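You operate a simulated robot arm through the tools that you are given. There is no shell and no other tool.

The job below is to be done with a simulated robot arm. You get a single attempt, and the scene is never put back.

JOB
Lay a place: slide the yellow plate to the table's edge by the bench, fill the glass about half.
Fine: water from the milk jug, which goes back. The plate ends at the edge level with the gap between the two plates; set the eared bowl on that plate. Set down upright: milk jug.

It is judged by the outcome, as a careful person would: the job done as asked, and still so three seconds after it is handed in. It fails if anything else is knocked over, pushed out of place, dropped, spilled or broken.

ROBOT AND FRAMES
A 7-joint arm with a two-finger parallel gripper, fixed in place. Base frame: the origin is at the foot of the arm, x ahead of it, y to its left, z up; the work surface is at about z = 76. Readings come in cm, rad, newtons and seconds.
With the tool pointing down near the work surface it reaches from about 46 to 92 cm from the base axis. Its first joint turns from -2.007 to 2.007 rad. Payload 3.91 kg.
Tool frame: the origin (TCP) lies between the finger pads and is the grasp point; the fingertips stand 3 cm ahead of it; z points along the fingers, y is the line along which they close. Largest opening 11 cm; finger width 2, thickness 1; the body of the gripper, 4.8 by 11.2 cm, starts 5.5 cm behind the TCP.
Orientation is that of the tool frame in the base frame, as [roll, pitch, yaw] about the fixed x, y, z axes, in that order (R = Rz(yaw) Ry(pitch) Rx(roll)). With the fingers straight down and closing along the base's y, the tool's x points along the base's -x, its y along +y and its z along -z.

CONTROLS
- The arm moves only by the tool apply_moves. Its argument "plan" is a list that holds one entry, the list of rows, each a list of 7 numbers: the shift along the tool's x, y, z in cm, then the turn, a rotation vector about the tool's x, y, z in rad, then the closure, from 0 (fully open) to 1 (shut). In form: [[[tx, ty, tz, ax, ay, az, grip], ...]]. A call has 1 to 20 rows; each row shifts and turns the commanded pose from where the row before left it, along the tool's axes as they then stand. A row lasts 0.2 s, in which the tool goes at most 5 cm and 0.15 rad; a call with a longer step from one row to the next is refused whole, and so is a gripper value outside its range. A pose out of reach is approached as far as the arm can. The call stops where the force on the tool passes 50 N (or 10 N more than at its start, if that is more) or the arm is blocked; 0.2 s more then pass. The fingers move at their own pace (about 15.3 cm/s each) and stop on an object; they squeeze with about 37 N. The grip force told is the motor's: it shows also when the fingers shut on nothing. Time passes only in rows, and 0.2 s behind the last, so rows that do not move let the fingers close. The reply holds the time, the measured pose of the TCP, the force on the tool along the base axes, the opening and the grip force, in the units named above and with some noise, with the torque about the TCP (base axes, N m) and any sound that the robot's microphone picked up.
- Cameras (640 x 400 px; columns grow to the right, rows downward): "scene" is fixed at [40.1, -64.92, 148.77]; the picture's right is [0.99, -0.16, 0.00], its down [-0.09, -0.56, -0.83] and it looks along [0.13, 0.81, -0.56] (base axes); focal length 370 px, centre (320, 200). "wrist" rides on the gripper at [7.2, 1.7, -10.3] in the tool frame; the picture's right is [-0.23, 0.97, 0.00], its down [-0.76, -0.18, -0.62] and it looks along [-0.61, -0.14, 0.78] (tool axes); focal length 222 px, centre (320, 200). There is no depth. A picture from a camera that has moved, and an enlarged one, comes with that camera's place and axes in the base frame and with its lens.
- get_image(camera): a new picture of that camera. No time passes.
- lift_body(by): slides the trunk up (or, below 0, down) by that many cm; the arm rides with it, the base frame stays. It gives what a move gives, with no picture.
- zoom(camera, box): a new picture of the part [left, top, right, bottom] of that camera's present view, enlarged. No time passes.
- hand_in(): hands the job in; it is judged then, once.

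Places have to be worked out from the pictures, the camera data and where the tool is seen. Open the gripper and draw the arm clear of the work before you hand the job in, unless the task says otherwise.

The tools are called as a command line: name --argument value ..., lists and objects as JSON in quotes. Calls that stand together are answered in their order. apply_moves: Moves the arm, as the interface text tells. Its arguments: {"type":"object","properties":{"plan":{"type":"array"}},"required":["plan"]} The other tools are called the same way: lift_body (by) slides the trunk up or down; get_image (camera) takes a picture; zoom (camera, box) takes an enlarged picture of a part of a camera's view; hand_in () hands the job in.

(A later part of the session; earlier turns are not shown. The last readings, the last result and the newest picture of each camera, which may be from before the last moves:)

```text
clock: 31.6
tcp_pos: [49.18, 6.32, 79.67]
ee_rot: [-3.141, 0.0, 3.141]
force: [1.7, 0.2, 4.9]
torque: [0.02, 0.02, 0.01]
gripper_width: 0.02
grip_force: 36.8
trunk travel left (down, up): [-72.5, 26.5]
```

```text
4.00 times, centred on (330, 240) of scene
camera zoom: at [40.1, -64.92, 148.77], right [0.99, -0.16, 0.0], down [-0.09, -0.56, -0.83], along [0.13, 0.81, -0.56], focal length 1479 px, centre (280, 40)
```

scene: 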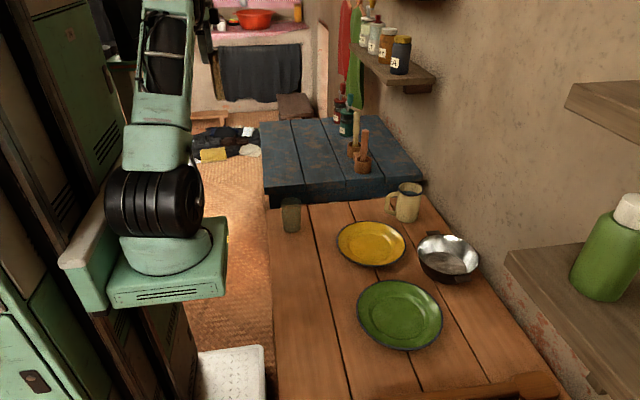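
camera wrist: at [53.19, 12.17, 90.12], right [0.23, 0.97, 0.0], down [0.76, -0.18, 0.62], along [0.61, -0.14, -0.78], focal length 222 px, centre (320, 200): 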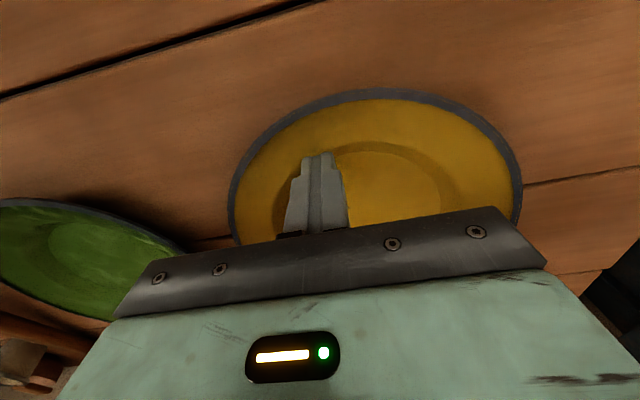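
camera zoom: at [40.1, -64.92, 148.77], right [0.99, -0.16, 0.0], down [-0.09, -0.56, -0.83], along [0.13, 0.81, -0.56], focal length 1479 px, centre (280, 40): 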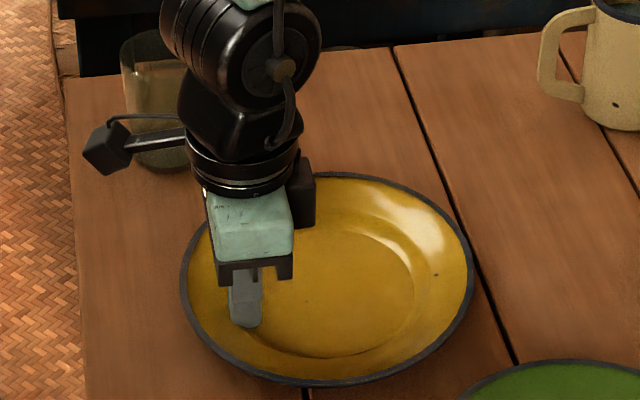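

The plate centre is around (56, 8.8) and the pull is near the arm's minimum reach. I'll lift out and move behind the plate, then measure it before a two-finger push on the final diagonal.

apply_moves --plan '[[[0, 0, -2, 0, 0, 0, 1], [0, 0, -4, 0, 0, 0, 1], [0, 0, -5, 0, 0, 0, 1], [0, 0, -5, 0, 0, 0, 0], [-4, 3, 0, 0, 0, 0, 0], [-4, 3, 0, 0, 0, 0, 0], [-4, 3, 0, 0, 0, 0, 0], [-4, 3, 0, 0, 0, 0, 0], [0, 0, 0, 0, 0, 0, 0]]]'

zoom --camera "scene" --box '[260, 180, 400, 280]'

get_image --camera "wrist"

```text
clock: 33.6
tcp_pos: [65.29, 18.59, 95.43]
ee_rot: [-3.141, 0.001, 3.141]
force: [0.1, 0.1, 0.7]
torque: [-0.03, -0.03, -0.01]
gripper_width: 10.99
grip_force: 0.0
trunk travel left (down, up): [-72.5, 26.5]
```

```text
4.00 times, centred on (330, 230) of scene
camera zoom: at [40.1, -64.92, 148.77], right [0.99, -0.16, 0.0], down [-0.09, -0.56, -0.83], along [0.13, 0.81, -0.56], focal length 1479 px, centre (280, 80)
```

zoom: 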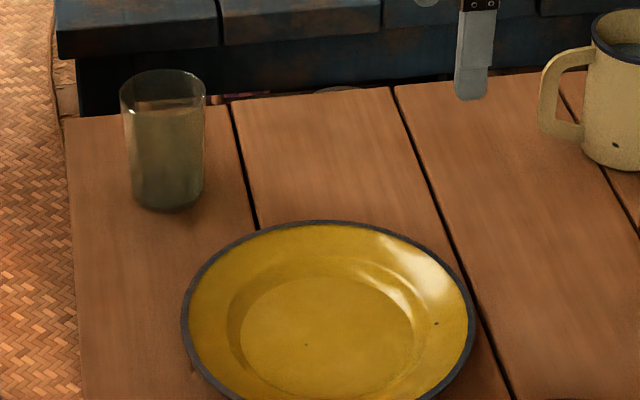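

```text
taken
camera wrist: at [58.13, 20.36, 105.82], right [0.23, 0.97, 0.0], down [0.76, -0.18, 0.62], along [0.61, -0.14, -0.78], focal length 222 px, centre (320, 200)
```

wrist: 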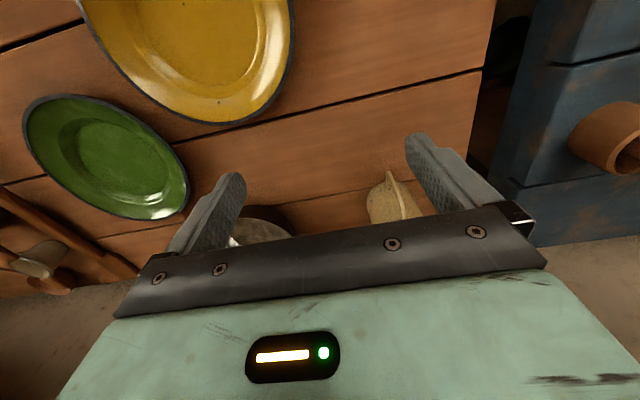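

zoom --camera "scene" --box '[280, 220, 400, 320]'

```text
4.00 times, centred on (340, 270) of scene
camera zoom: at [40.1, -64.92, 148.77], right [0.99, -0.16, 0.0], down [-0.09, -0.56, -0.83], along [0.13, 0.81, -0.56], focal length 1479 px, centre (240, -80)
```

zoom: 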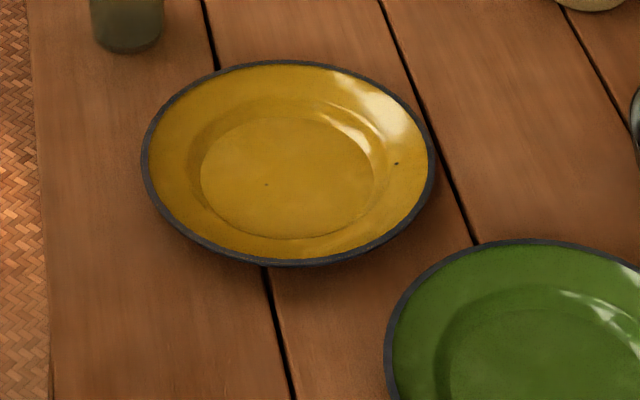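

The plate centre is at (55.4, 8.4), and the target is (49.4, 0.8). I'll turn the open gripper so the fingers straddle the push line, come down behind the rim at about (63, 18), and leave the push for the next step.

apply_moves --plan '[[[2.14, -0.4, 0, 0, 0, 0, 0], [0, 0, 0, 0, 0, -0.13, 0], [0, 0, 0, 0, 0, -0.13, 0], [0, 0, 0, 0, 0, -0.13, 0], [0, 0, 0, 0, 0, -0.13, 0], [0, 0, 0, 0, 0, -0.13, 0], [0, 0, 0, 0, 0, -0.13, 0], [0, 0, 0, 0, 0, -0.122, 0], [0, 0, 4, 0, 0, 0, 0], [0, 0, 4, 0, 0, 0, 0], [0, 0, 4, 0, 0, 0, 0], [0, 0, 0, 0, 0, 0, 0]]]'

zoom --camera "scene" --box '[280, 180, 440, 290]'

```text
clock: 36.2
tcp_pos: [63.21, 17.99, 83.84]
ee_rot: [-3.141, 0.001, -2.24]
force: [-0.3, 0.1, 0.1]
torque: [0.04, 0.01, -0.02]
gripper_width: 10.99
grip_force: 0.1
trunk travel left (down, up): [-72.5, 26.5]
```

```text
3.64 times, centred on (360, 235) of scene
camera zoom: at [40.1, -64.92, 148.77], right [0.99, -0.16, 0.0], down [-0.09, -0.56, -0.83], along [0.13, 0.81, -0.56], focal length 1344 px, centre (174, 73)
```

zoom: 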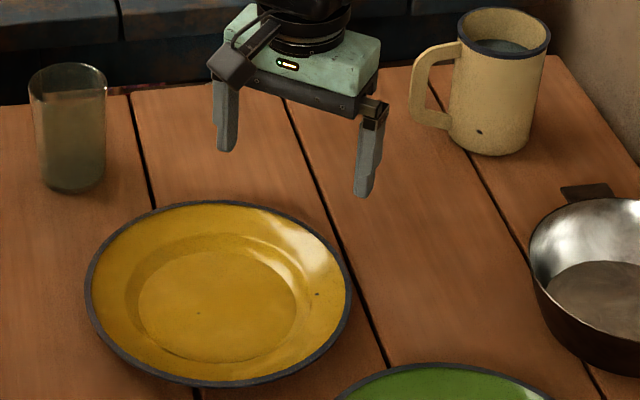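

The fingers straddle the diagonal behind the plate and are clear of the jug. I'll lower to about 0.8 cm above the table and push slowly, stopping about 1.5 cm short of the target.

apply_moves --plan '[[[0, 0, 2, 0, 0, 0, 0], [0, 0, 1.5, 0, 0, 0, 0], [0, 0, 0.5, 0, 0, 0, 0], [1.5, 0, 0, 0, 0, 0, 0], [1, 0, 0, 0, 0, 0, 0], [1, 0, 0, 0, 0, 0, 0], [1, 0, 0, 0, 0, 0, 0], [1, 0, 0, 0, 0, 0, 0], [1, 0, 0, 0, 0, 0, 0], [1, 0, 0, 0, 0, 0, 0], [1, 0, 0, 0, 0, 0, 0], [1, 0, 0, 0, 0, 0, 0], [0.7, 0, 0, 0, 0, 0, 0], [0.5, 0, 0, 0, 0, 0, 0], [0, 0, 0, 0, 0, 0, 0]]]'

zoom --camera "scene" --box '[260, 200, 420, 320]'

```text
clock: 39.4
tcp_pos: [56.44, 9.51, 79.83]
ee_rot: [3.141, 0.0, -2.239]
force: [0.1, 0.4, 0.4]
torque: [0.01, 0.02, -0.02]
gripper_width: 11.01
grip_force: 0.1
trunk travel left (down, up): [-72.5, 26.5]
```

```text
3.33 times, centred on (340, 260) of scene
camera zoom: at [40.1, -64.92, 148.77], right [0.99, -0.16, 0.0], down [-0.09, -0.56, -0.83], along [0.13, 0.81, -0.56], focal length 1232 px, centre (253, 0)
```

zoom: 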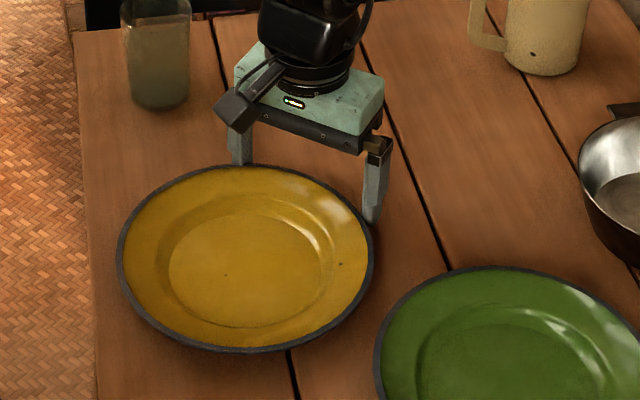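

The plate centre is at roughly (50.6, 2.5), with its rim about 2 cm from the edge. I'll push 1.9 cm more on the same line, then back off.

apply_moves --plan '[[[0.6, 0, 0, 0, 0, 0, 0], [0.6, 0, 0, 0, 0, 0, 0], [0.5, 0, 0, 0, 0, 0, 0], [0.2, 0, 0, 0, 0, 0, 0], [0, 0, 0, 0, 0, 0, 0], [-1, 0, 0, 0, 0, 0, 0], [-2, 0, 0, 0, 0, 0, 0], [-2, 0, -2, 0, 0, 0, 0], [-2, 0, -4, 0, 0, 0, 0], [0, 0, -5, 0, 0, 0, 0], [0, 0, -5, 0, 0, 0, 0], [0, 0, 0, 0, 0, 0, 0]]]'

zoom --camera "scene" --box '[260, 200, 420, 320]'

get_image --camera "wrist"

```text
clock: 42.0
tcp_pos: [59.62, 13.51, 95.98]
ee_rot: [-3.14, 0.001, -2.239]
force: [0.3, -0.6, -1.0]
torque: [0.03, -0.01, -0.02]
gripper_width: 10.98
grip_force: 0.1
trunk travel left (down, up): [-72.5, 26.5]
```

```text
3.33 times, centred on (340, 260) of scene
camera zoom: at [40.1, -64.92, 148.77], right [0.99, -0.16, 0.0], down [-0.09, -0.56, -0.83], along [0.13, 0.81, -0.56], focal length 1232 px, centre (253, 0)
```

zoom: 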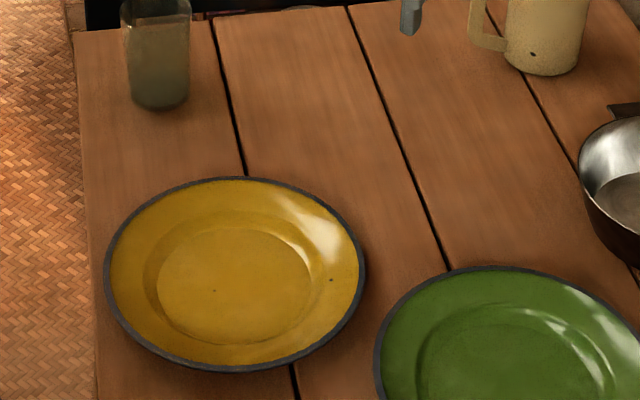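

```text
taken
camera wrist: at [53.91, 8.9, 106.24], right [-0.62, 0.78, 0.0], down [0.61, 0.49, 0.62], along [0.49, 0.39, -0.78], focal length 222 px, centre (320, 200)
```

wrist: 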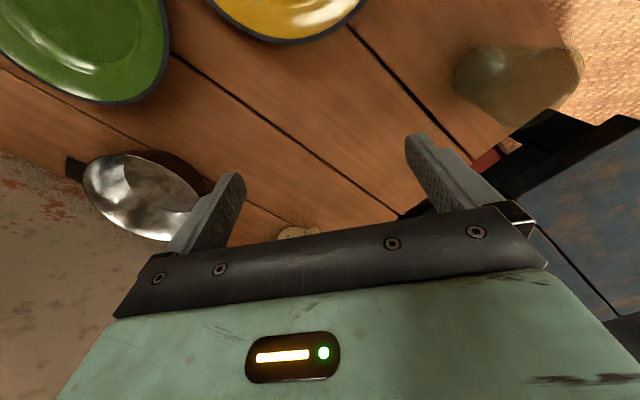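

The plate's now centred near (49.3, 0.9) with its rim about 1 cm from the edge, level with the gap. Next is the eared bowl: I'll turn the gripper to close along x and hover near the bowl's near rim to measure it.

apply_moves --plan '[[[0, 0, -2, 0, 0, -0.134, 0], [0, 0, -2, 0, 0, -0.134, 0], [0, 0, 0, 0, 0, -0.134, 0], [0, 0, 0, 0, 0, -0.134, 0], [0, 0, 0, 0, 0, -0.133, 0], [2.3, -2.9, 0, 0, 0, 0, 0], [2.3, -2.9, 0, 0, 0, 0, 0], [2.3, -2.9, 0, 0, 0, 0, 0], [2.3, -2.9, 0, 0, 0, 0, 0], [2.3, -2.9, 0, 0, 0, 0, 0], [0, 0, 0, 0, 0, 0, 0]]]'

get_image --camera "wrist"

zoom --camera "scene" --box '[390, 190, 510, 300]'

```text
clock: 44.4
tcp_pos: [74.09, 2.24, 99.77]
ee_rot: [3.141, 0.0, -1.57]
force: [-0.1, 0.2, -0.3]
torque: [-0.01, 0.04, 0.0]
gripper_width: 11.02
grip_force: 0.0
trunk travel left (down, up): [-72.5, 26.5]
```

```text
taken
camera wrist: at [72.5, -5.06, 110.07], right [-0.97, 0.23, 0.0], down [0.18, 0.76, 0.62], along [0.14, 0.61, -0.78], focal length 222 px, centre (320, 200)
```

wrist: 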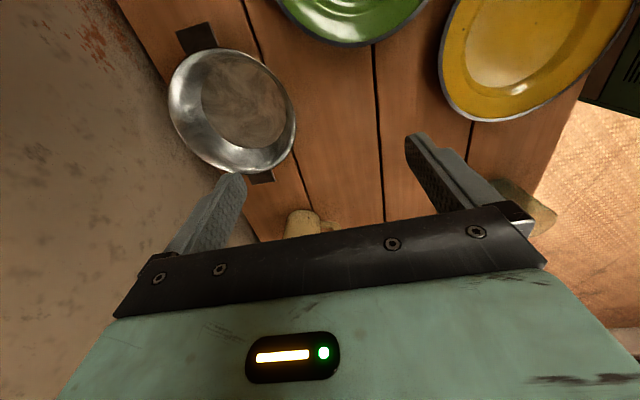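

```text
3.64 times, centred on (450, 245) of scene
camera zoom: at [40.1, -64.92, 148.77], right [0.99, -0.16, 0.0], down [-0.09, -0.56, -0.83], along [0.13, 0.81, -0.56], focal length 1344 px, centre (-153, 36)
```

zoom: 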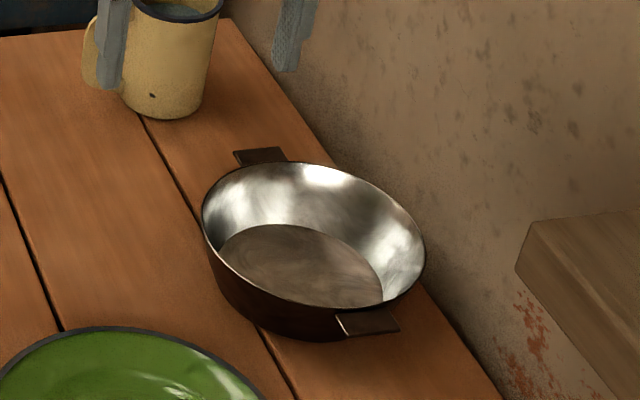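

zoom --camera "wrist" --box '[150, 10, 310, 190]'

zoom --camera "scene" --box '[410, 225, 490, 290]'

```text
2.22 times, centred on (230, 100) of wrist
camera zoom: at [72.5, -5.06, 110.07], right [-0.97, 0.23, 0.0], down [0.18, 0.76, 0.62], along [0.14, 0.61, -0.78], focal length 494 px, centre (520, 422)
```

zoom: 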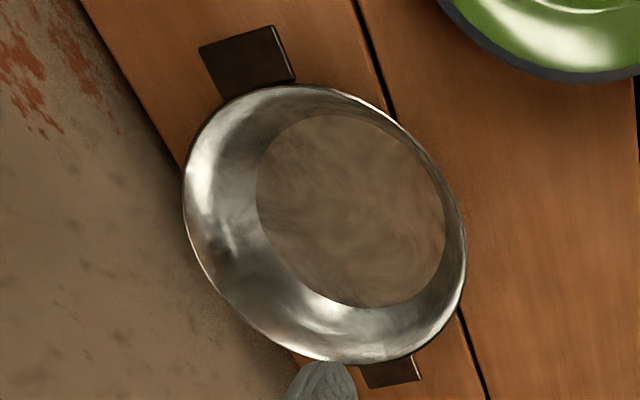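

```text
6.15 times, centred on (450, 258) of scene
camera zoom: at [40.1, -64.92, 148.77], right [0.99, -0.16, 0.0], down [-0.09, -0.56, -0.83], along [0.13, 0.81, -0.56], focal length 2275 px, centre (-480, -154)
```

zoom: 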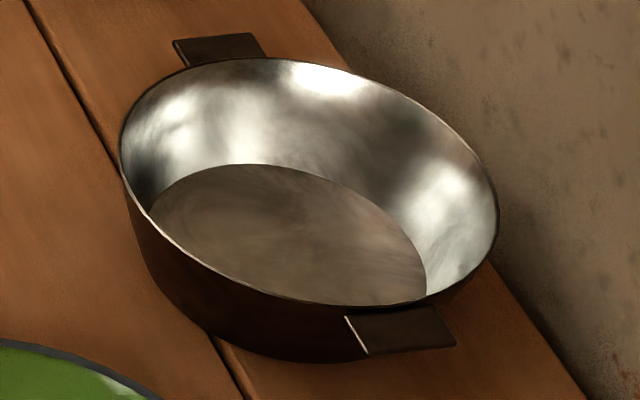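

The bowl's centre is near (85.6, 2.2), its rim R≈8.05 at z≈81, and the wall slopes about 0.41 rad, with ears along ±y. I'll tilt the tool to match the near wall, narrow the fingers to about 4 cm and move to a pre-grasp 8 cm short of the rim.

apply_moves --plan '[[[0, 0, 0, 0.137, 0, 0, 0.636], [0, 0, 0, 0.137, 0, 0, 0.636], [0, 0, 0, 0.136, 0, 0, 0.636], [0, 1.44, 3.4, 0, 0, 0, 0.636], [0, 1.44, 3.4, 0, 0, 0, 0.636], [0.04, 1.44, 3.4, 0, 0, 0, 0.636], [0, 0, 0, 0, 0, 0, 0.636]]]'

zoom --camera "scene" --box '[380, 190, 500, 290]'

get_image --camera "wrist"

```text
clock: 46.0
tcp_pos: [74.18, 2.19, 88.53]
ee_rot: [-2.731, 0.0, -1.571]
force: [-0.8, 1.1, 1.0]
torque: [-0.02, 0.01, 0.04]
gripper_width: 4.02
grip_force: 0.0
trunk travel left (down, up): [-72.5, 26.5]
```

```text
4.00 times, centred on (440, 240) of scene
camera zoom: at [40.1, -64.92, 148.77], right [0.99, -0.16, 0.0], down [-0.09, -0.56, -0.83], along [0.13, 0.81, -0.56], focal length 1479 px, centre (-160, 40)
```

zoom: 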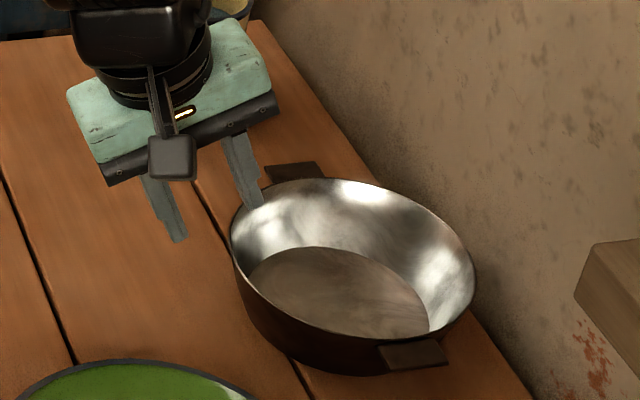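

```text
taken
camera wrist: at [68.59, -4.95, 97.31], right [-0.89, 0.23, -0.39], down [-0.09, 0.76, 0.64], along [0.44, 0.61, -0.66], focal length 222 px, centre (320, 200)
```

wrist: 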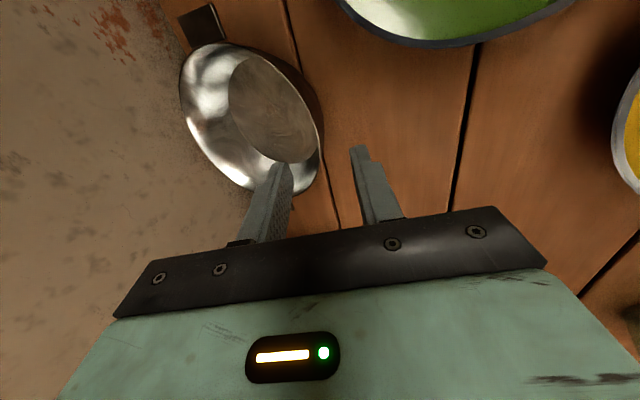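

The fingers are aligned to straddle the near rim, with the inner finger inside. I'll advance along the tool axis in two stages.

apply_moves --plan '[[[0, 0, 2, 0, 0, 0, 0.636], [0, 0, 2, 0, 0, 0, 0.636], [0, 0, 1.5, 0, 0, 0, 0.636], [0, 0, 0, 0, 0, 0, 0.636]]]'

zoom --camera "scene" --box '[390, 210, 490, 290]'

zoom --camera "wrist" --box '[160, 0, 420, 240]'

```text
clock: 47.0
tcp_pos: [76.49, 2.06, 83.6]
ee_rot: [-2.732, 0.0, -1.572]
force: [-0.5, 0.1, -0.8]
torque: [-0.03, 0.0, 0.0]
gripper_width: 3.98
grip_force: 0.0
trunk travel left (down, up): [-72.5, 26.5]
```

```text
5.00 times, centred on (440, 250) of scene
camera zoom: at [40.1, -64.92, 148.77], right [0.99, -0.16, 0.0], down [-0.09, -0.56, -0.83], along [0.13, 0.81, -0.56], focal length 1848 px, centre (-280, -50)
```

zoom: 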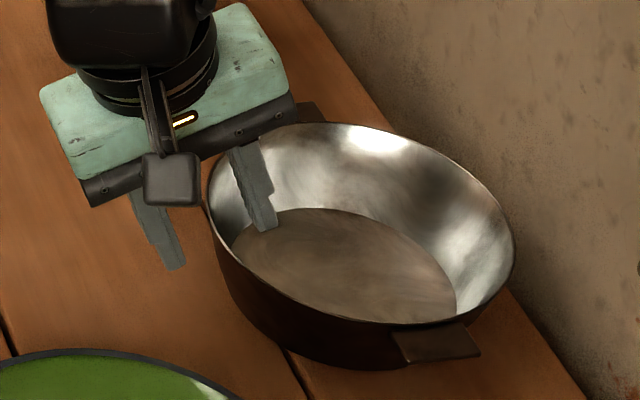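

```text
1.67 times, centred on (290, 120) of wrist
camera zoom: at [70.88, -5.14, 92.4], right [-0.89, 0.23, -0.39], down [-0.09, 0.76, 0.64], along [0.44, 0.61, -0.66], focal length 370 px, centre (370, 333)
```

zoom: 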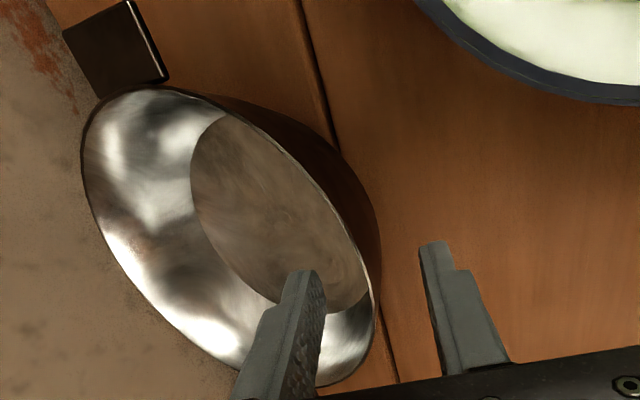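

The inner finger is inside and the outer one is clear outside. I'll advance the last 2.4 cm and close on the wall.

apply_moves --plan '[[[0, 0, 1.4, 0, 0, 0, 0.636], [0, 0, 1.0, 0, 0, 0, 0.636], [0, 0, 0, 0, 0, 0, 0.636], [0, 0, 0, 0, 0, 0, 0.85], [0, 0, 0, 0, 0, 0, 1], [0, 0, 0, 0, 0, 0, 1], [0, 0, 0, 0, 0, 0, 1]]]'

zoom --camera "scene" --box '[390, 210, 490, 290]'

zoom --camera "wrist" --box '[160, 0, 420, 240]'

```text
clock: 48.6
tcp_pos: [77.29, 2.08, 81.32]
ee_rot: [-2.732, -0.002, -1.572]
force: [-0.3, 0.4, -1.6]
torque: [0.01, 0.12, 0.01]
gripper_width: 0.27
grip_force: 37.0
trunk travel left (down, up): [-72.5, 26.5]
```

```text
5.00 times, centred on (440, 250) of scene
camera zoom: at [40.1, -64.92, 148.77], right [0.99, -0.16, 0.0], down [-0.09, -0.56, -0.83], along [0.13, 0.81, -0.56], focal length 1848 px, centre (-280, -50)
```

zoom: 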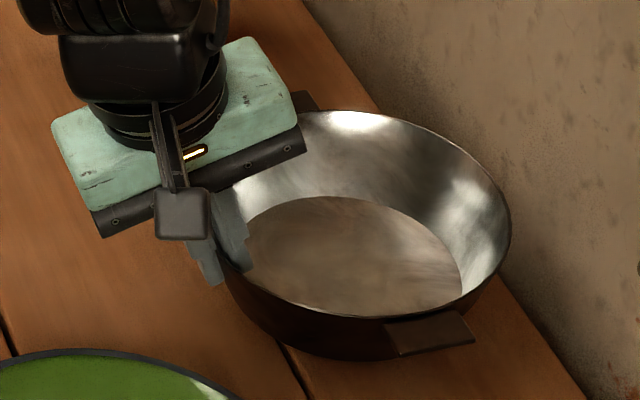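

```text
1.67 times, centred on (290, 120) of wrist
camera zoom: at [71.72, -5.14, 90.19], right [-0.89, 0.23, -0.39], down [-0.09, 0.76, 0.64], along [0.44, 0.61, -0.66], focal length 370 px, centre (370, 333)
```

zoom: 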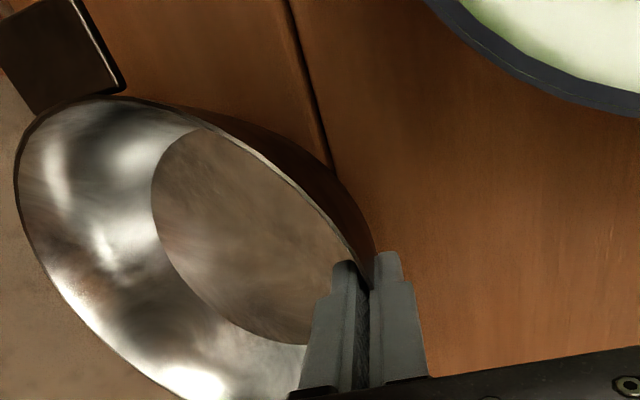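

The grip holds at 0.27 cm wall thickness and 37 N, with the far side very slightly raised. I'll lift it straight up about 3 cm first and check that the bowl doesn't droop.

apply_moves --plan '[[[0, -0.4, -0.92, 0, 0, 0, 1], [0, -0.4, -0.92, 0, 0, 0, 1], [0, -0.4, -0.92, 0, 0, 0, 1], [0, 0, 0, 0, 0, 0, 1]]]'

zoom --camera "scene" --box '[390, 190, 490, 290]'

get_image --camera "wrist"

```text
clock: 49.6
tcp_pos: [77.42, 2.17, 84.59]
ee_rot: [-2.731, -0.002, -1.571]
force: [-0.7, -0.3, -0.9]
torque: [0.01, 0.07, 0.0]
gripper_width: 0.26
grip_force: 36.8
trunk travel left (down, up): [-72.5, 26.5]
```

```text
4.00 times, centred on (440, 240) of scene
camera zoom: at [40.1, -64.92, 148.77], right [0.99, -0.16, 0.0], down [-0.09, -0.56, -0.83], along [0.13, 0.81, -0.56], focal length 1479 px, centre (-160, 40)
```

zoom: 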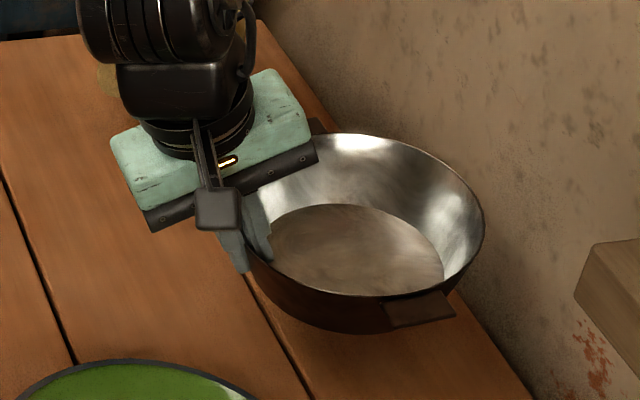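

```text
taken
camera wrist: at [71.74, -5.1, 93.31], right [-0.89, 0.23, -0.39], down [-0.09, 0.76, 0.64], along [0.44, 0.61, -0.66], focal length 222 px, centre (320, 200)
```

wrist: 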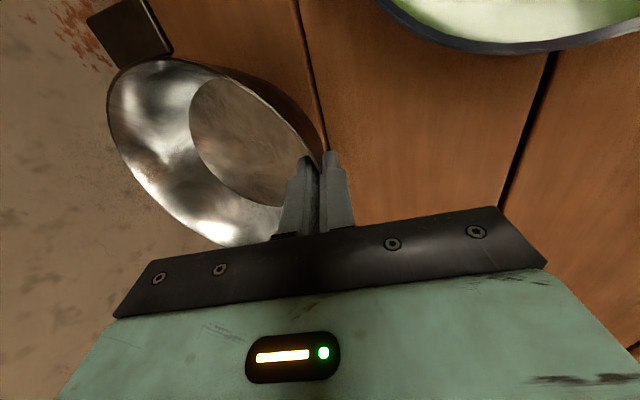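

The bowl is light and held firmly with no droop. I'll lift to about z=93, carry it over to around (60, 10), then rotate 90° about the vertical so the gripper ends up on the bowl's +y side.

apply_moves --plan '[[[0, -1.1, -2.55, 0, 0, 0, 1], [0, -1.1, -2.55, 0, 0, 0, 1], [0, -1.1, -2.55, 0, 0, 0, 1], [-1.114, 2.28, -0.991, 0, 0, 0, 1], [-1.114, 2.28, -0.991, 0, 0, 0, 1], [-1.114, 2.28, -0.991, 0, 0, 0, 1], [-1.114, 2.28, -0.991, 0, 0, 0, 1], [-1.114, 2.28, -0.991, 0, 0, 0, 1], [-1.114, 2.28, -0.991, 0, 0, 0, 1], [-1.114, 2.28, -0.991, 0, 0, 0, 1], [0, 0, 0, 0, 0, 0, 1]]]'

apply_moves --plan '[[[0, 0, 0, 0, 0.0558, 0.1284, 1], [0, 0, 0, 0, 0.0558, 0.1284, 1], [0, 0, 0, 0, 0.0558, 0.1284, 1], [0, 0, 0, 0, 0.0558, 0.1284, 1], [0, 0, 0, 0, 0.0558, 0.1284, 1], [0, 0, 0, 0, 0.0558, 0.1284, 1], [0, 0, 0, 0, 0.0558, 0.1284, 1], [0, 0, 0, 0, 0.0558, 0.1284, 1], [0, 0, 0, 0, 0.0558, 0.1284, 1], [0, 0, 0, 0, 0.0558, 0.1284, 1], [0, 0, 0, 0, 0.0558, 0.1284, 1], [0, 0, 0, 0, 0.0123, 0.0284, 1], [0, 0, 0, 0, 0, 0, 1]]]'

get_image --camera "scene"

get_image --camera "wrist"

```text
clock: 52.0
tcp_pos: [60.0, 9.71, 92.89]
ee_rot: [-2.731, -0.001, -1.57]
force: [-0.1, -0.4, -2.3]
torque: [0.01, 0.08, 0.0]
gripper_width: 0.27
grip_force: 37.0
trunk travel left (down, up): [-72.5, 26.5]
```

```text
clock: 54.8
tcp_pos: [59.95, 9.91, 92.83]
ee_rot: [-2.732, 0.001, 3.14]
force: [0.5, -0.2, -1.7]
torque: [0.08, 0.0, -0.01]
gripper_width: 0.29
grip_force: 37.3
trunk travel left (down, up): [-72.5, 26.5]
```

```text
taken
```

scene: 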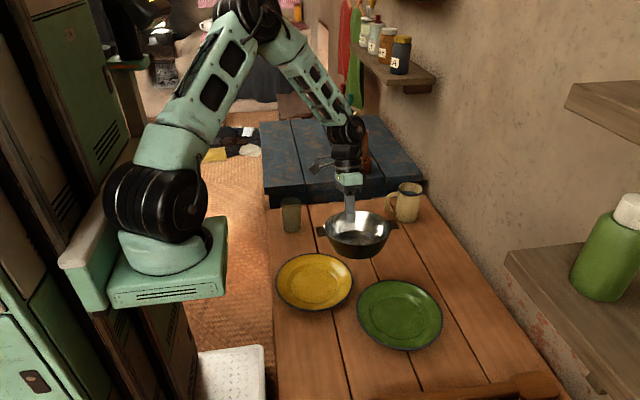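

```text
taken
camera wrist: at [52.77, 15.66, 101.59], right [0.23, 0.89, -0.39], down [0.76, 0.08, 0.64], along [0.61, -0.44, -0.66], focal length 222 px, centre (320, 200)
```

wrist: 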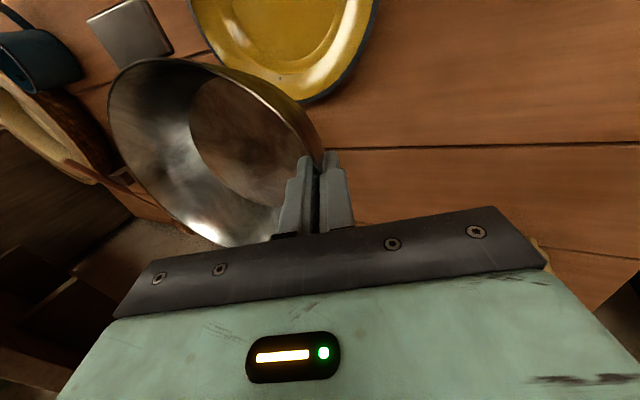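

The bowl is now held from its +y side. I'll check how level it is before moving it over the plate.

zoom --camera "scene" --box '[300, 190, 410, 270]'

zoom --camera "scene" --box '[260, 230, 380, 320]'

```text
5.00 times, centred on (355, 230) of scene
camera zoom: at [40.1, -64.92, 148.77], right [0.99, -0.16, 0.0], down [-0.09, -0.56, -0.83], along [0.13, 0.81, -0.56], focal length 1848 px, centre (145, 50)
```

zoom: 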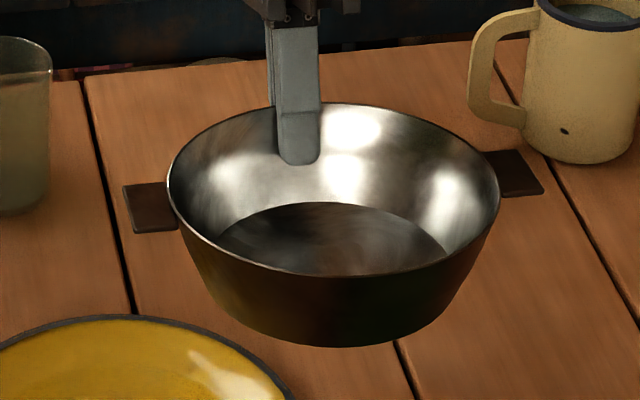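

```text
4.44 times, centred on (320, 275) of scene
camera zoom: at [40.1, -64.92, 148.77], right [0.99, -0.16, 0.0], down [-0.09, -0.56, -0.83], along [0.13, 0.81, -0.56], focal length 1643 px, centre (320, -133)
```

zoom: 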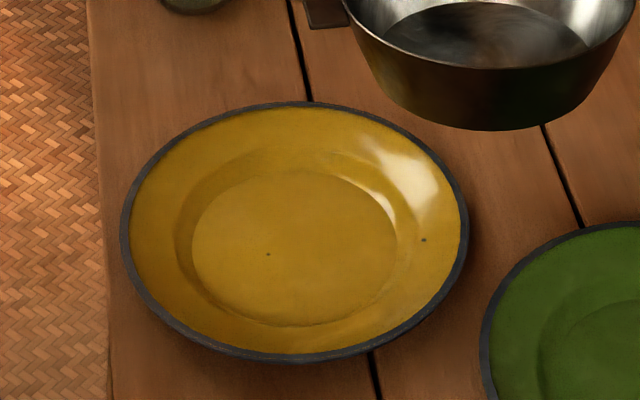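

The bowl's -y side rides about 0.12 rad high, because the wall is steeper than my tilt. I'll level it by rotating the tool back by 0.12 and shift it over the plate, still high, then check again.

apply_moves --plan '[[[0, 0, 0, -0.06, 0, 0, 1], [0, 0, 0, -0.06, 0, 0, 1], [1.8, 0, 0, 0, 0, 0, 1], [1.8, 0, 0, 0, 0, 0, 1], [1.8, 0, 0, 0, 0, 0, 1], [1.8, 0, 0, 0, 0, 0, 1], [1.8, 0, 0, 0, 0, 0, 1], [1.7, 0, 0, 0, 0, 0, 1], [0, 0, 0, 0, 0, 0, 1]]]'

zoom --camera "scene" --box '[260, 190, 400, 310]'

get_image --camera "wrist"

```text
clock: 56.8
tcp_pos: [49.29, 9.98, 92.8]
ee_rot: [-2.851, 0.0, -3.141]
force: [-0.6, 0.4, -0.5]
torque: [0.1, -0.01, 0.0]
gripper_width: 0.28
grip_force: 37.1
trunk travel left (down, up): [-72.5, 26.5]
```

```text
3.33 times, centred on (330, 250) of scene
camera zoom: at [40.1, -64.92, 148.77], right [0.99, -0.16, 0.0], down [-0.09, -0.56, -0.83], along [0.13, 0.81, -0.56], focal length 1232 px, centre (287, 33)
```

zoom: 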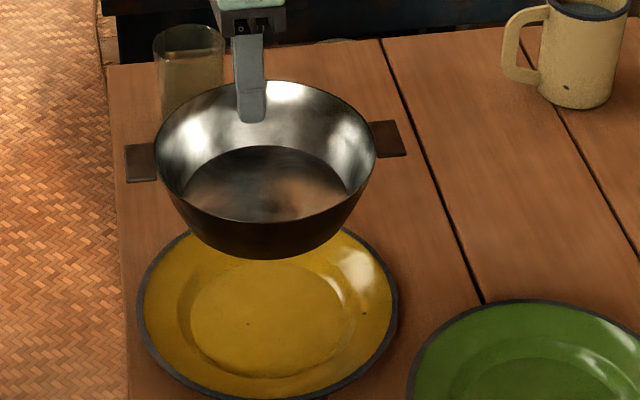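

```text
taken
camera wrist: at [42.05, 14.64, 102.24], right [0.23, 0.93, -0.28], down [0.76, 0.01, 0.65], along [0.61, -0.36, -0.71], focal length 222 px, centre (320, 200)
```

wrist: 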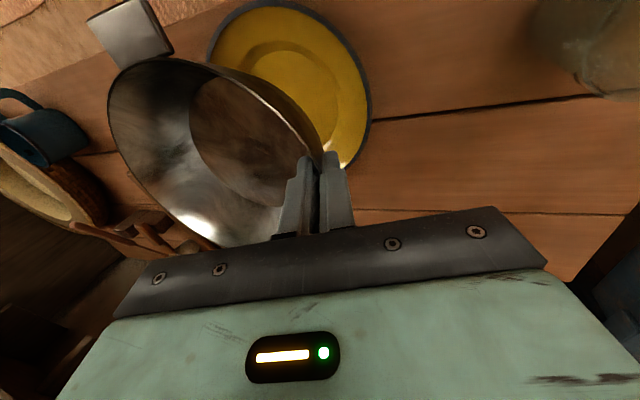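

The bowl is now nearly level, centred about (49.4, 1.95), with the plate around (49.3, 1.2). I'll shift it -0.75 in y and lower it to about 1.5 cm above the plate.

apply_moves --plan '[[[0.1, -0.72, 0.21, 0, 0, 0, 1], [0, 0.543, 1.82, 0, 0, 0, 1], [0, 0.543, 1.82, 0, 0, 0, 1], [0, 0.543, 1.82, 0, 0, 0, 1], [0, 0.543, 1.82, 0, 0, 0, 1], [0, 0.543, 1.82, 0, 0, 0, 1], [0, 0, 0, 0, 0, 0, 1]]]'

zoom --camera "scene" --box '[260, 200, 380, 310]'

get_image --camera "wrist"

```text
clock: 58.4
tcp_pos: [49.12, 8.98, 83.33]
ee_rot: [-2.852, 0.0, 3.14]
force: [-0.5, 0.3, -1.4]
torque: [0.09, 0.01, -0.03]
gripper_width: 0.26
grip_force: 36.8
trunk travel left (down, up): [-72.5, 26.5]
```

```text
3.64 times, centred on (320, 255) of scene
camera zoom: at [40.1, -64.92, 148.77], right [0.99, -0.16, 0.0], down [-0.09, -0.56, -0.83], along [0.13, 0.81, -0.56], focal length 1344 px, centre (320, 0)
```

zoom: 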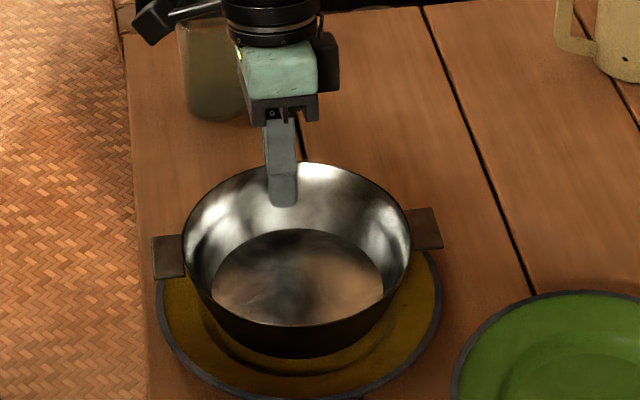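

```text
taken
camera wrist: at [41.87, 13.67, 92.8], right [0.23, 0.93, -0.28], down [0.76, 0.01, 0.65], along [0.61, -0.36, -0.71], focal length 222 px, centre (320, 200)
```

wrist: 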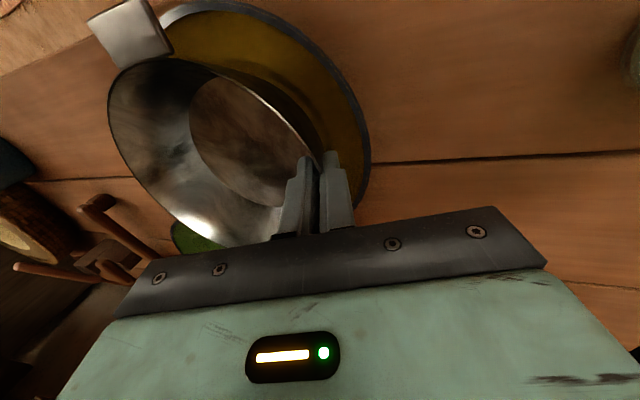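

The bowl lines up with the plate within a few mm. I'll lower it slowly in small steps and watch for the contact force.

apply_moves --plan '[[[0, 0.2, 0.67, 0, 0, 0, 1], [0, 0.086, 0.287, 0, 0, 0, 1], [0, 0, 0, 0, 0, 0, 1]]]'

apply_moves --plan '[[[0, 0.086, 0.287, 0, 0, 0, 1], [0, 0, 0, 0, 0, 0, 1]]]'

```text
clock: 59.2
tcp_pos: [49.23, 9.16, 82.33]
ee_rot: [-2.851, 0.001, -3.141]
force: [0.9, -0.5, -0.9]
torque: [0.08, 0.01, 0.01]
gripper_width: 0.27
grip_force: 36.5
trunk travel left (down, up): [-72.5, 26.5]
```

```text
clock: 59.8
tcp_pos: [49.24, 9.11, 82.03]
ee_rot: [-2.851, -0.001, 3.142]
force: [-0.5, 1.3, 3.3]
torque: [-0.09, -0.15, -0.04]
gripper_width: 0.27
grip_force: 37.2
trunk travel left (down, up): [-72.5, 26.5]
```

Contact began at z≈82.0 (Fz +3 N). I'll look before releasing.

zoom --camera "scene" --box '[270, 210, 370, 310]'

apply_moves --plan '[[[0, 0.03, 0.1, 0, 0, 0, 1], [0, 0, 0, 0, 0, 0, 1]]]'

```text
4.00 times, centred on (320, 260) of scene
camera zoom: at [40.1, -64.92, 148.77], right [0.99, -0.16, 0.0], down [-0.09, -0.56, -0.83], along [0.13, 0.81, -0.56], focal length 1479 px, centre (320, -40)
```

zoom: 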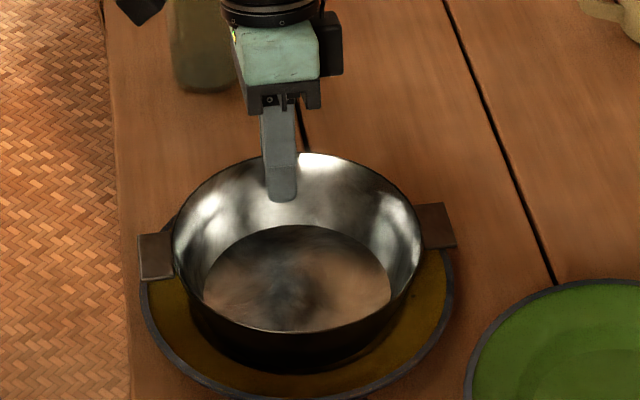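

```text
clock: 60.4
tcp_pos: [49.11, 8.98, 81.94]
ee_rot: [-2.852, 0.002, 3.139]
force: [3.8, -1.1, 20.4]
torque: [-0.6, -0.68, 0.19]
gripper_width: 0.29
grip_force: 36.9
trunk travel left (down, up): [-72.5, 26.5]
```

It's firmly seated (20 N after only 0.1 cm more). I'll ease back 0.1 cm, open the fingers about 1.3 cm and withdraw along the tool axis.

apply_moves --plan '[[[0, -0.03, -0.1, 0, 0, 0, 1], [0, 0, 0, 0, 0, 0, 0.95], [0, 0, 0, 0, 0, 0, 0.88], [0, 0, 0, 0, 0, 0, 0.88], [0, 0, 0, 0, 0, 0, 0.88]]]'

zoom --camera "scene" --box '[270, 210, 370, 310]'

get_image --camera "wrist"

```text
clock: 61.6
tcp_pos: [49.26, 9.03, 82.08]
ee_rot: [-2.853, 0.0, 3.141]
force: [-0.1, 0.3, 0.0]
torque: [0.04, -0.01, -0.05]
gripper_width: 1.33
grip_force: 0.0
trunk travel left (down, up): [-72.5, 26.5]
```

```text
4.00 times, centred on (320, 260) of scene
camera zoom: at [40.1, -64.92, 148.77], right [0.99, -0.16, 0.0], down [-0.09, -0.56, -0.83], along [0.13, 0.81, -0.56], focal length 1479 px, centre (320, -40)
```

zoom: 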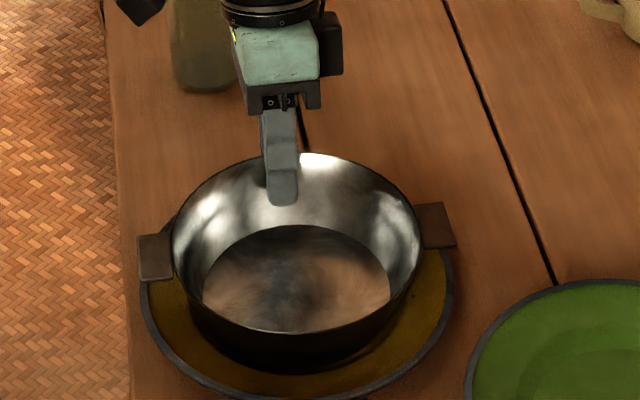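

```text
taken
camera wrist: at [42.0, 13.72, 91.46], right [0.23, 0.93, -0.28], down [0.76, 0.01, 0.65], along [0.61, -0.36, -0.71], focal length 222 px, centre (320, 200)
```

wrist: 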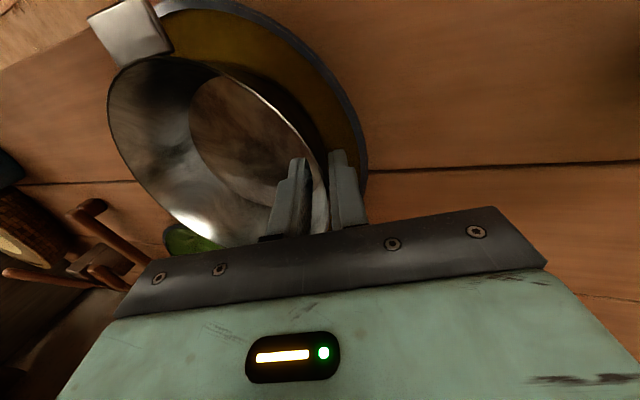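

The bowl rests on the plate and both fingers are free of its wall. I'll withdraw along the tool axis, then straighten the tool at height.

apply_moves --plan '[[[0, 0, -1.5, 0, 0, 0, 0.88], [0, 0, -2.5, 0, 0, 0, 0.88], [0, 0, -4, 0, 0, 0, 0.88], [0, 0, -4, 0, 0, 0, 0.88], [0, 0, -3, -0.145, 0, 0, 0.5], [0, 0, -3, -0.145, 0, 0, 0], [-3, 0, 0, 0, 0, 0, 0], [-3, 0, 0, 0, 0, 0, 0], [-3, 0, 0, 0, 0, 0, 0], [0, 0, 0, 0, 0, 0, 0]]]'

zoom --camera "scene" --box '[260, 200, 380, 310]'

get_image --camera "wrist"

```text
clock: 63.8
tcp_pos: [57.89, 13.9, 99.29]
ee_rot: [3.14, 0.0, -3.141]
force: [-0.4, -0.4, -0.1]
torque: [-0.03, -0.01, -0.02]
gripper_width: 11.0
grip_force: 0.0
trunk travel left (down, up): [-72.5, 26.5]
```

```text
3.64 times, centred on (320, 255) of scene
camera zoom: at [40.1, -64.92, 148.77], right [0.99, -0.16, 0.0], down [-0.09, -0.56, -0.83], along [0.13, 0.81, -0.56], focal length 1344 px, centre (320, 0)
```

zoom: 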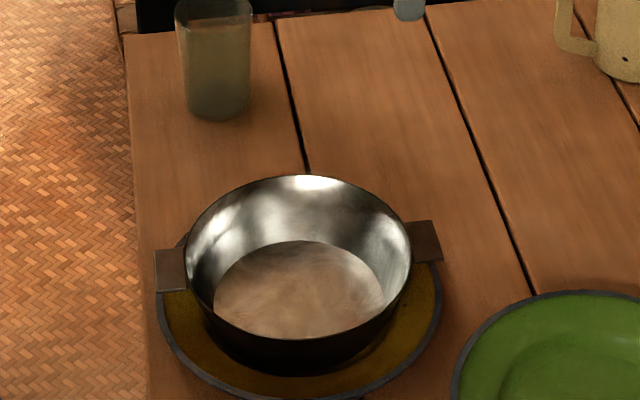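

```text
taken
camera wrist: at [50.75, 15.73, 109.65], right [0.23, 0.97, 0.0], down [0.76, -0.18, 0.62], along [0.61, -0.14, -0.78], focal length 222 px, centre (320, 200)
```

wrist: 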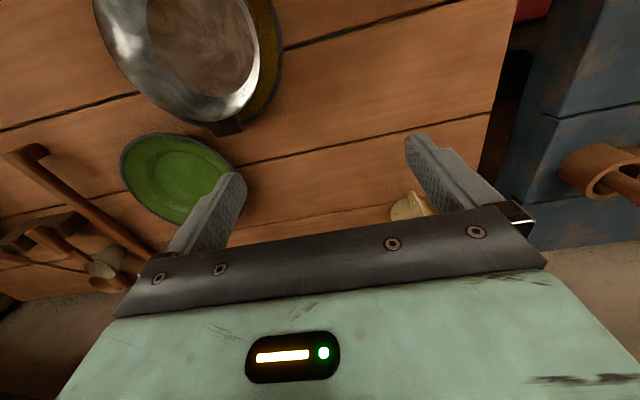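

The eared bowl now sits level on the plate. For the pour I plan to hold the jug from above and tip it toward -x over the glass, so the scene camera can watch. First I'll dry-run that pose empty and high, starting with the 180° wrist turn.

apply_moves --plan '[[[0, 2.5, -4, 0, 0, 0, 0], [0, 2.5, -4, 0, 0, 0, 0], [0, 2.5, -4, 0, 0, 0, 0], [0, 0, 0, 0, 0, 0.15, 0], [0, 0, 0, 0, 0, 0.15, 0], [0, 0, 0, 0, 0, 0.15, 0], [0, 0, 0, 0, 0, 0.15, 0], [0, 0, 0, 0, 0, 0.15, 0], [0, 0, 0, 0, 0, 0.15, 0], [0, 0, 0, 0, 0, 0.15, 0], [0, 0, 0, 0, 0, 0.15, 0], [0, 0, 0, 0, 0, 0.15, 0], [0, 0, 0, 0, 0, 0.15, 0], [0, 0, 0, 0, 0, 0.07, 0]]]'

apply_moves --plan '[[[0, 0, 0, 0, 0, 0.15, 0], [0, 0, 0, 0, 0, 0.15, 0], [0, 0, 0, 0, 0, 0.15, 0], [0, 0, 0, 0, 0, 0.15, 0], [0, 0, 0, 0, 0, 0.15, 0], [0, 0, 0, 0, 0, 0.15, 0], [0, 0, 0, 0, 0, 0.15, 0], [0, 0, 0, 0, 0, 0.15, 0], [0, 0, 0, 0, 0, 0.15, 0], [0, 0, 0, 0, 0, 0.15, 0], [0, 0, 0, 0, 0, 0.07, 0]]]'

```text
clock: 66.8
tcp_pos: [58.2, 21.29, 111.4]
ee_rot: [3.14, 0.0, 1.57]
force: [0.1, -0.3, -0.3]
torque: [0.0, 0.01, -0.02]
gripper_width: 11.01
grip_force: 0.1
trunk travel left (down, up): [-72.5, 26.5]
```

```text
clock: 69.1
tcp_pos: [59.73, 19.33, 119.86]
ee_rot: [-2.879, -0.004, 0.001]
force: [0.2, 0.3, -0.4]
torque: [-0.02, -0.04, 0.0]
gripper_width: 10.99
grip_force: 0.1
trunk travel left (down, up): [-72.5, 26.5]
stopped in row 11: the arm was blocked; the commanded pose is now the measured one
```

The wrist hits a joint limit near yaw 0 at this place, so tipping toward -x is out. I'll turn back to yaw ≈1.57, which means tipping toward -y with the jug behind the glass, and dry-run that instead.

apply_moves --plan '[[[0, 0, 0, 0, 0, -0.15, 0], [0, 0, 0, 0, 0, -0.15, 0], [0, 0, 0, -0.1, 0, 0, 0], [0, 0, 0, -0.1, 0, 0, 0], [0, 0, 0, -0.0626, 0, 0, 0], [0, 0, 0, 0, 0, -0.15, 0], [0, 0, 0, 0, 0, -0.15, 0], [0, 0, 0, 0, 0, -0.15, 0], [0, 0, 0, 0, 0, -0.15, 0], [0, 0, 0, 0, 0, -0.15, 0], [0, 0, 0, 0, 0, -0.15, 0], [0, 0, 0, 0, 0, -0.15, 0], [0, 0, 0, 0, 0, -0.15, 0], [0, 0, 0, 0, 0, -0.07, 0]]]'

```text
clock: 72.1
tcp_pos: [59.31, 19.51, 119.45]
ee_rot: [3.063, -0.002, 1.57]
force: [0.3, -0.6, -0.6]
torque: [-0.02, -0.02, 0.03]
gripper_width: 10.97
grip_force: 0.0
trunk travel left (down, up): [-72.5, 26.5]
```

Now at yaw 1.57 with a small residual tilt. I'll fix that, move behind and above the glass, and tilt in the empty dry run.

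apply_moves --plan '[[[0, 0, 0, 0.0785, 0, 0, 0], [2.08, -2.13, 1, 0, 0, 0, 0], [2.08, -2.13, 1, 0, 0, 0, 0], [2.08, -2.13, 1, 0, 0, 0, 0], [2.08, -2.13, 1, 0, 0, 0, 0], [2.08, -2.13, 1, 0, 0, 0, 0], [2.08, -2.13, 1, 0, 0, 0, 0], [0, 0, 0, 0, 0.15, 0, 0], [0, 0, 0, 0, 0.15, 0, 0], [0, 0, 0, 0, 0.15, 0, 0], [0, 0, 0, 0, 0.15, 0, 0], [0, 0, 0, 0, 0.15, 0, 0], [0, 0, 0, 0, 0.15, 0, 0], [0, 0, 0, 0, 0.15, 0, 0], [0, 0, 0, 0, 0.15, 0, 0], [0, 0, 0, 0, 0, 0, 0]]]'

get_image --camera "scene"

```text
clock: 75.5
tcp_pos: [46.67, 32.21, 113.47]
ee_rot: [3.142, -1.204, 1.566]
force: [-0.1, 0.8, 0.5]
torque: [0.0, 0.0, 0.0]
gripper_width: 11.0
grip_force: 0.1
trunk travel left (down, up): [-72.5, 26.5]
```

```text
taken
```

scene: 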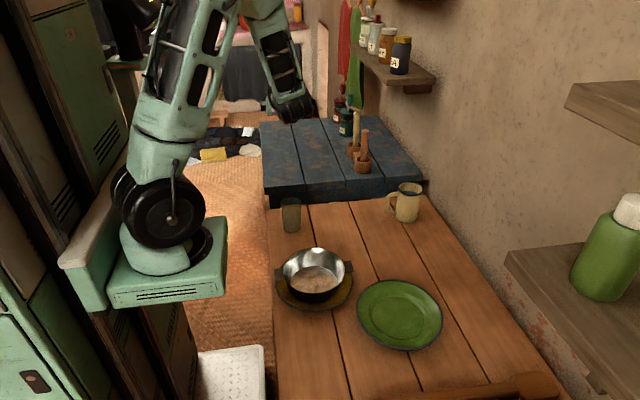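

The tilt of 1.2 rad toward -y reaches fine. I'll use a similar pour at yaw≈2.1 so the scene camera keeps the glass in view. I'll straighten up, turn back to the default yaw and go hover near the jug to measure it.

apply_moves --plan '[[[0, 0, 0, 0, -0.15, 0, 0], [0, 0, 0, 0, -0.15, 0, 0], [0, 0, 0, 0, -0.15, 0, 0], [0, 0, 0, 0, -0.15, 0, 0], [0, 0, 0, 0, -0.15, 0, 0], [0, 0, 0, 0, -0.15, 0, 0], [0, 0, 0, 0, -0.15, 0, 0], [0, 0, 0, 0, -0.15, 0, 0], [0, 0, 0, 0, 0, -0.15, 0], [0, 0, 0, 0, 0, -0.15, 0], [0, 0, 0, 0, 0, -0.15, 0], [0, 0, 0, 0, 0, -0.15, 0], [0, 0, 0, 0, 0, -0.15, 0], [0, 0, 0, 0, 0, -0.15, 0], [0, 0, 0, 0, 0, -0.15, 0], [0, 0, 0, 0, 0, -0.15, 0], [0, 0, 0, 0, 0, -0.15, 0], [0, 0, 0, 0, 0, -0.15, 0], [0, 0, 0, 0, 0, -0.075, 0]]]'

apply_moves --plan '[[[-3.5, -1, 0, 0, 0, 0, 0], [-3.5, -1, 0, 0, 0, 0, 0], [-3.5, -1, 0, 0, 0, 0, 0], [-3.5, -1, 0, 0, 0, 0, 0], [-3.5, -1, 0, 0, 0, 0, 0], [-3.5, -1, 0, 0, 0, 0, 0], [-3.5, -1, 0, 0, 0, 0, 0], [-3.5, -1, 0, 0, 0, 0, 0], [0, 0, 4, 0, 0, 0, 0], [0, 0, 4, 0, 0, 0, 0], [0, 0, 0, 0, 0, 0, 0]]]'

get_image --camera "wrist"

get_image --camera "scene"

```text
clock: 79.5
tcp_pos: [46.62, 32.31, 113.57]
ee_rot: [3.137, 0.001, -3.14]
force: [-0.3, 0.5, -0.4]
torque: [-0.01, 0.0, 0.02]
gripper_width: 11.01
grip_force: 0.1
trunk travel left (down, up): [-72.5, 26.5]
```

```text
clock: 81.9
tcp_pos: [74.92, 24.47, 105.57]
ee_rot: [3.138, 0.0, -3.141]
force: [0.2, -0.3, 0.3]
torque: [-0.01, -0.02, 0.0]
gripper_width: 11.0
grip_force: 0.1
trunk travel left (down, up): [-72.5, 26.5]
```

```text
taken
camera wrist: at [67.67, 26.09, 115.97], right [0.23, 0.97, 0.0], down [0.76, -0.18, 0.62], along [0.61, -0.14, -0.78], focal length 222 px, centre (320, 200)
```

wrist: 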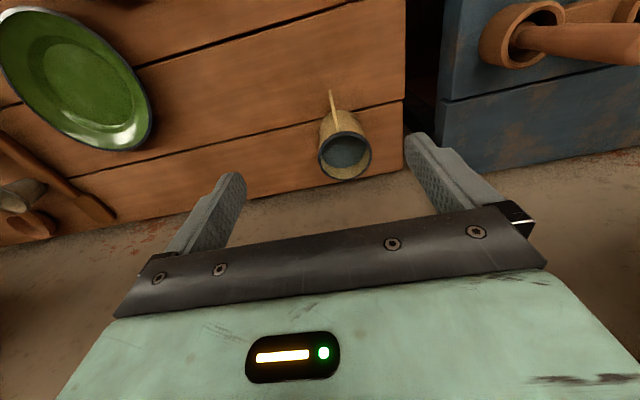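

```text
taken
```

scene: 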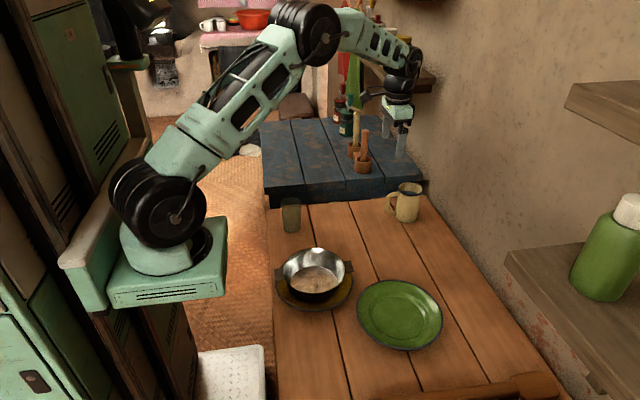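

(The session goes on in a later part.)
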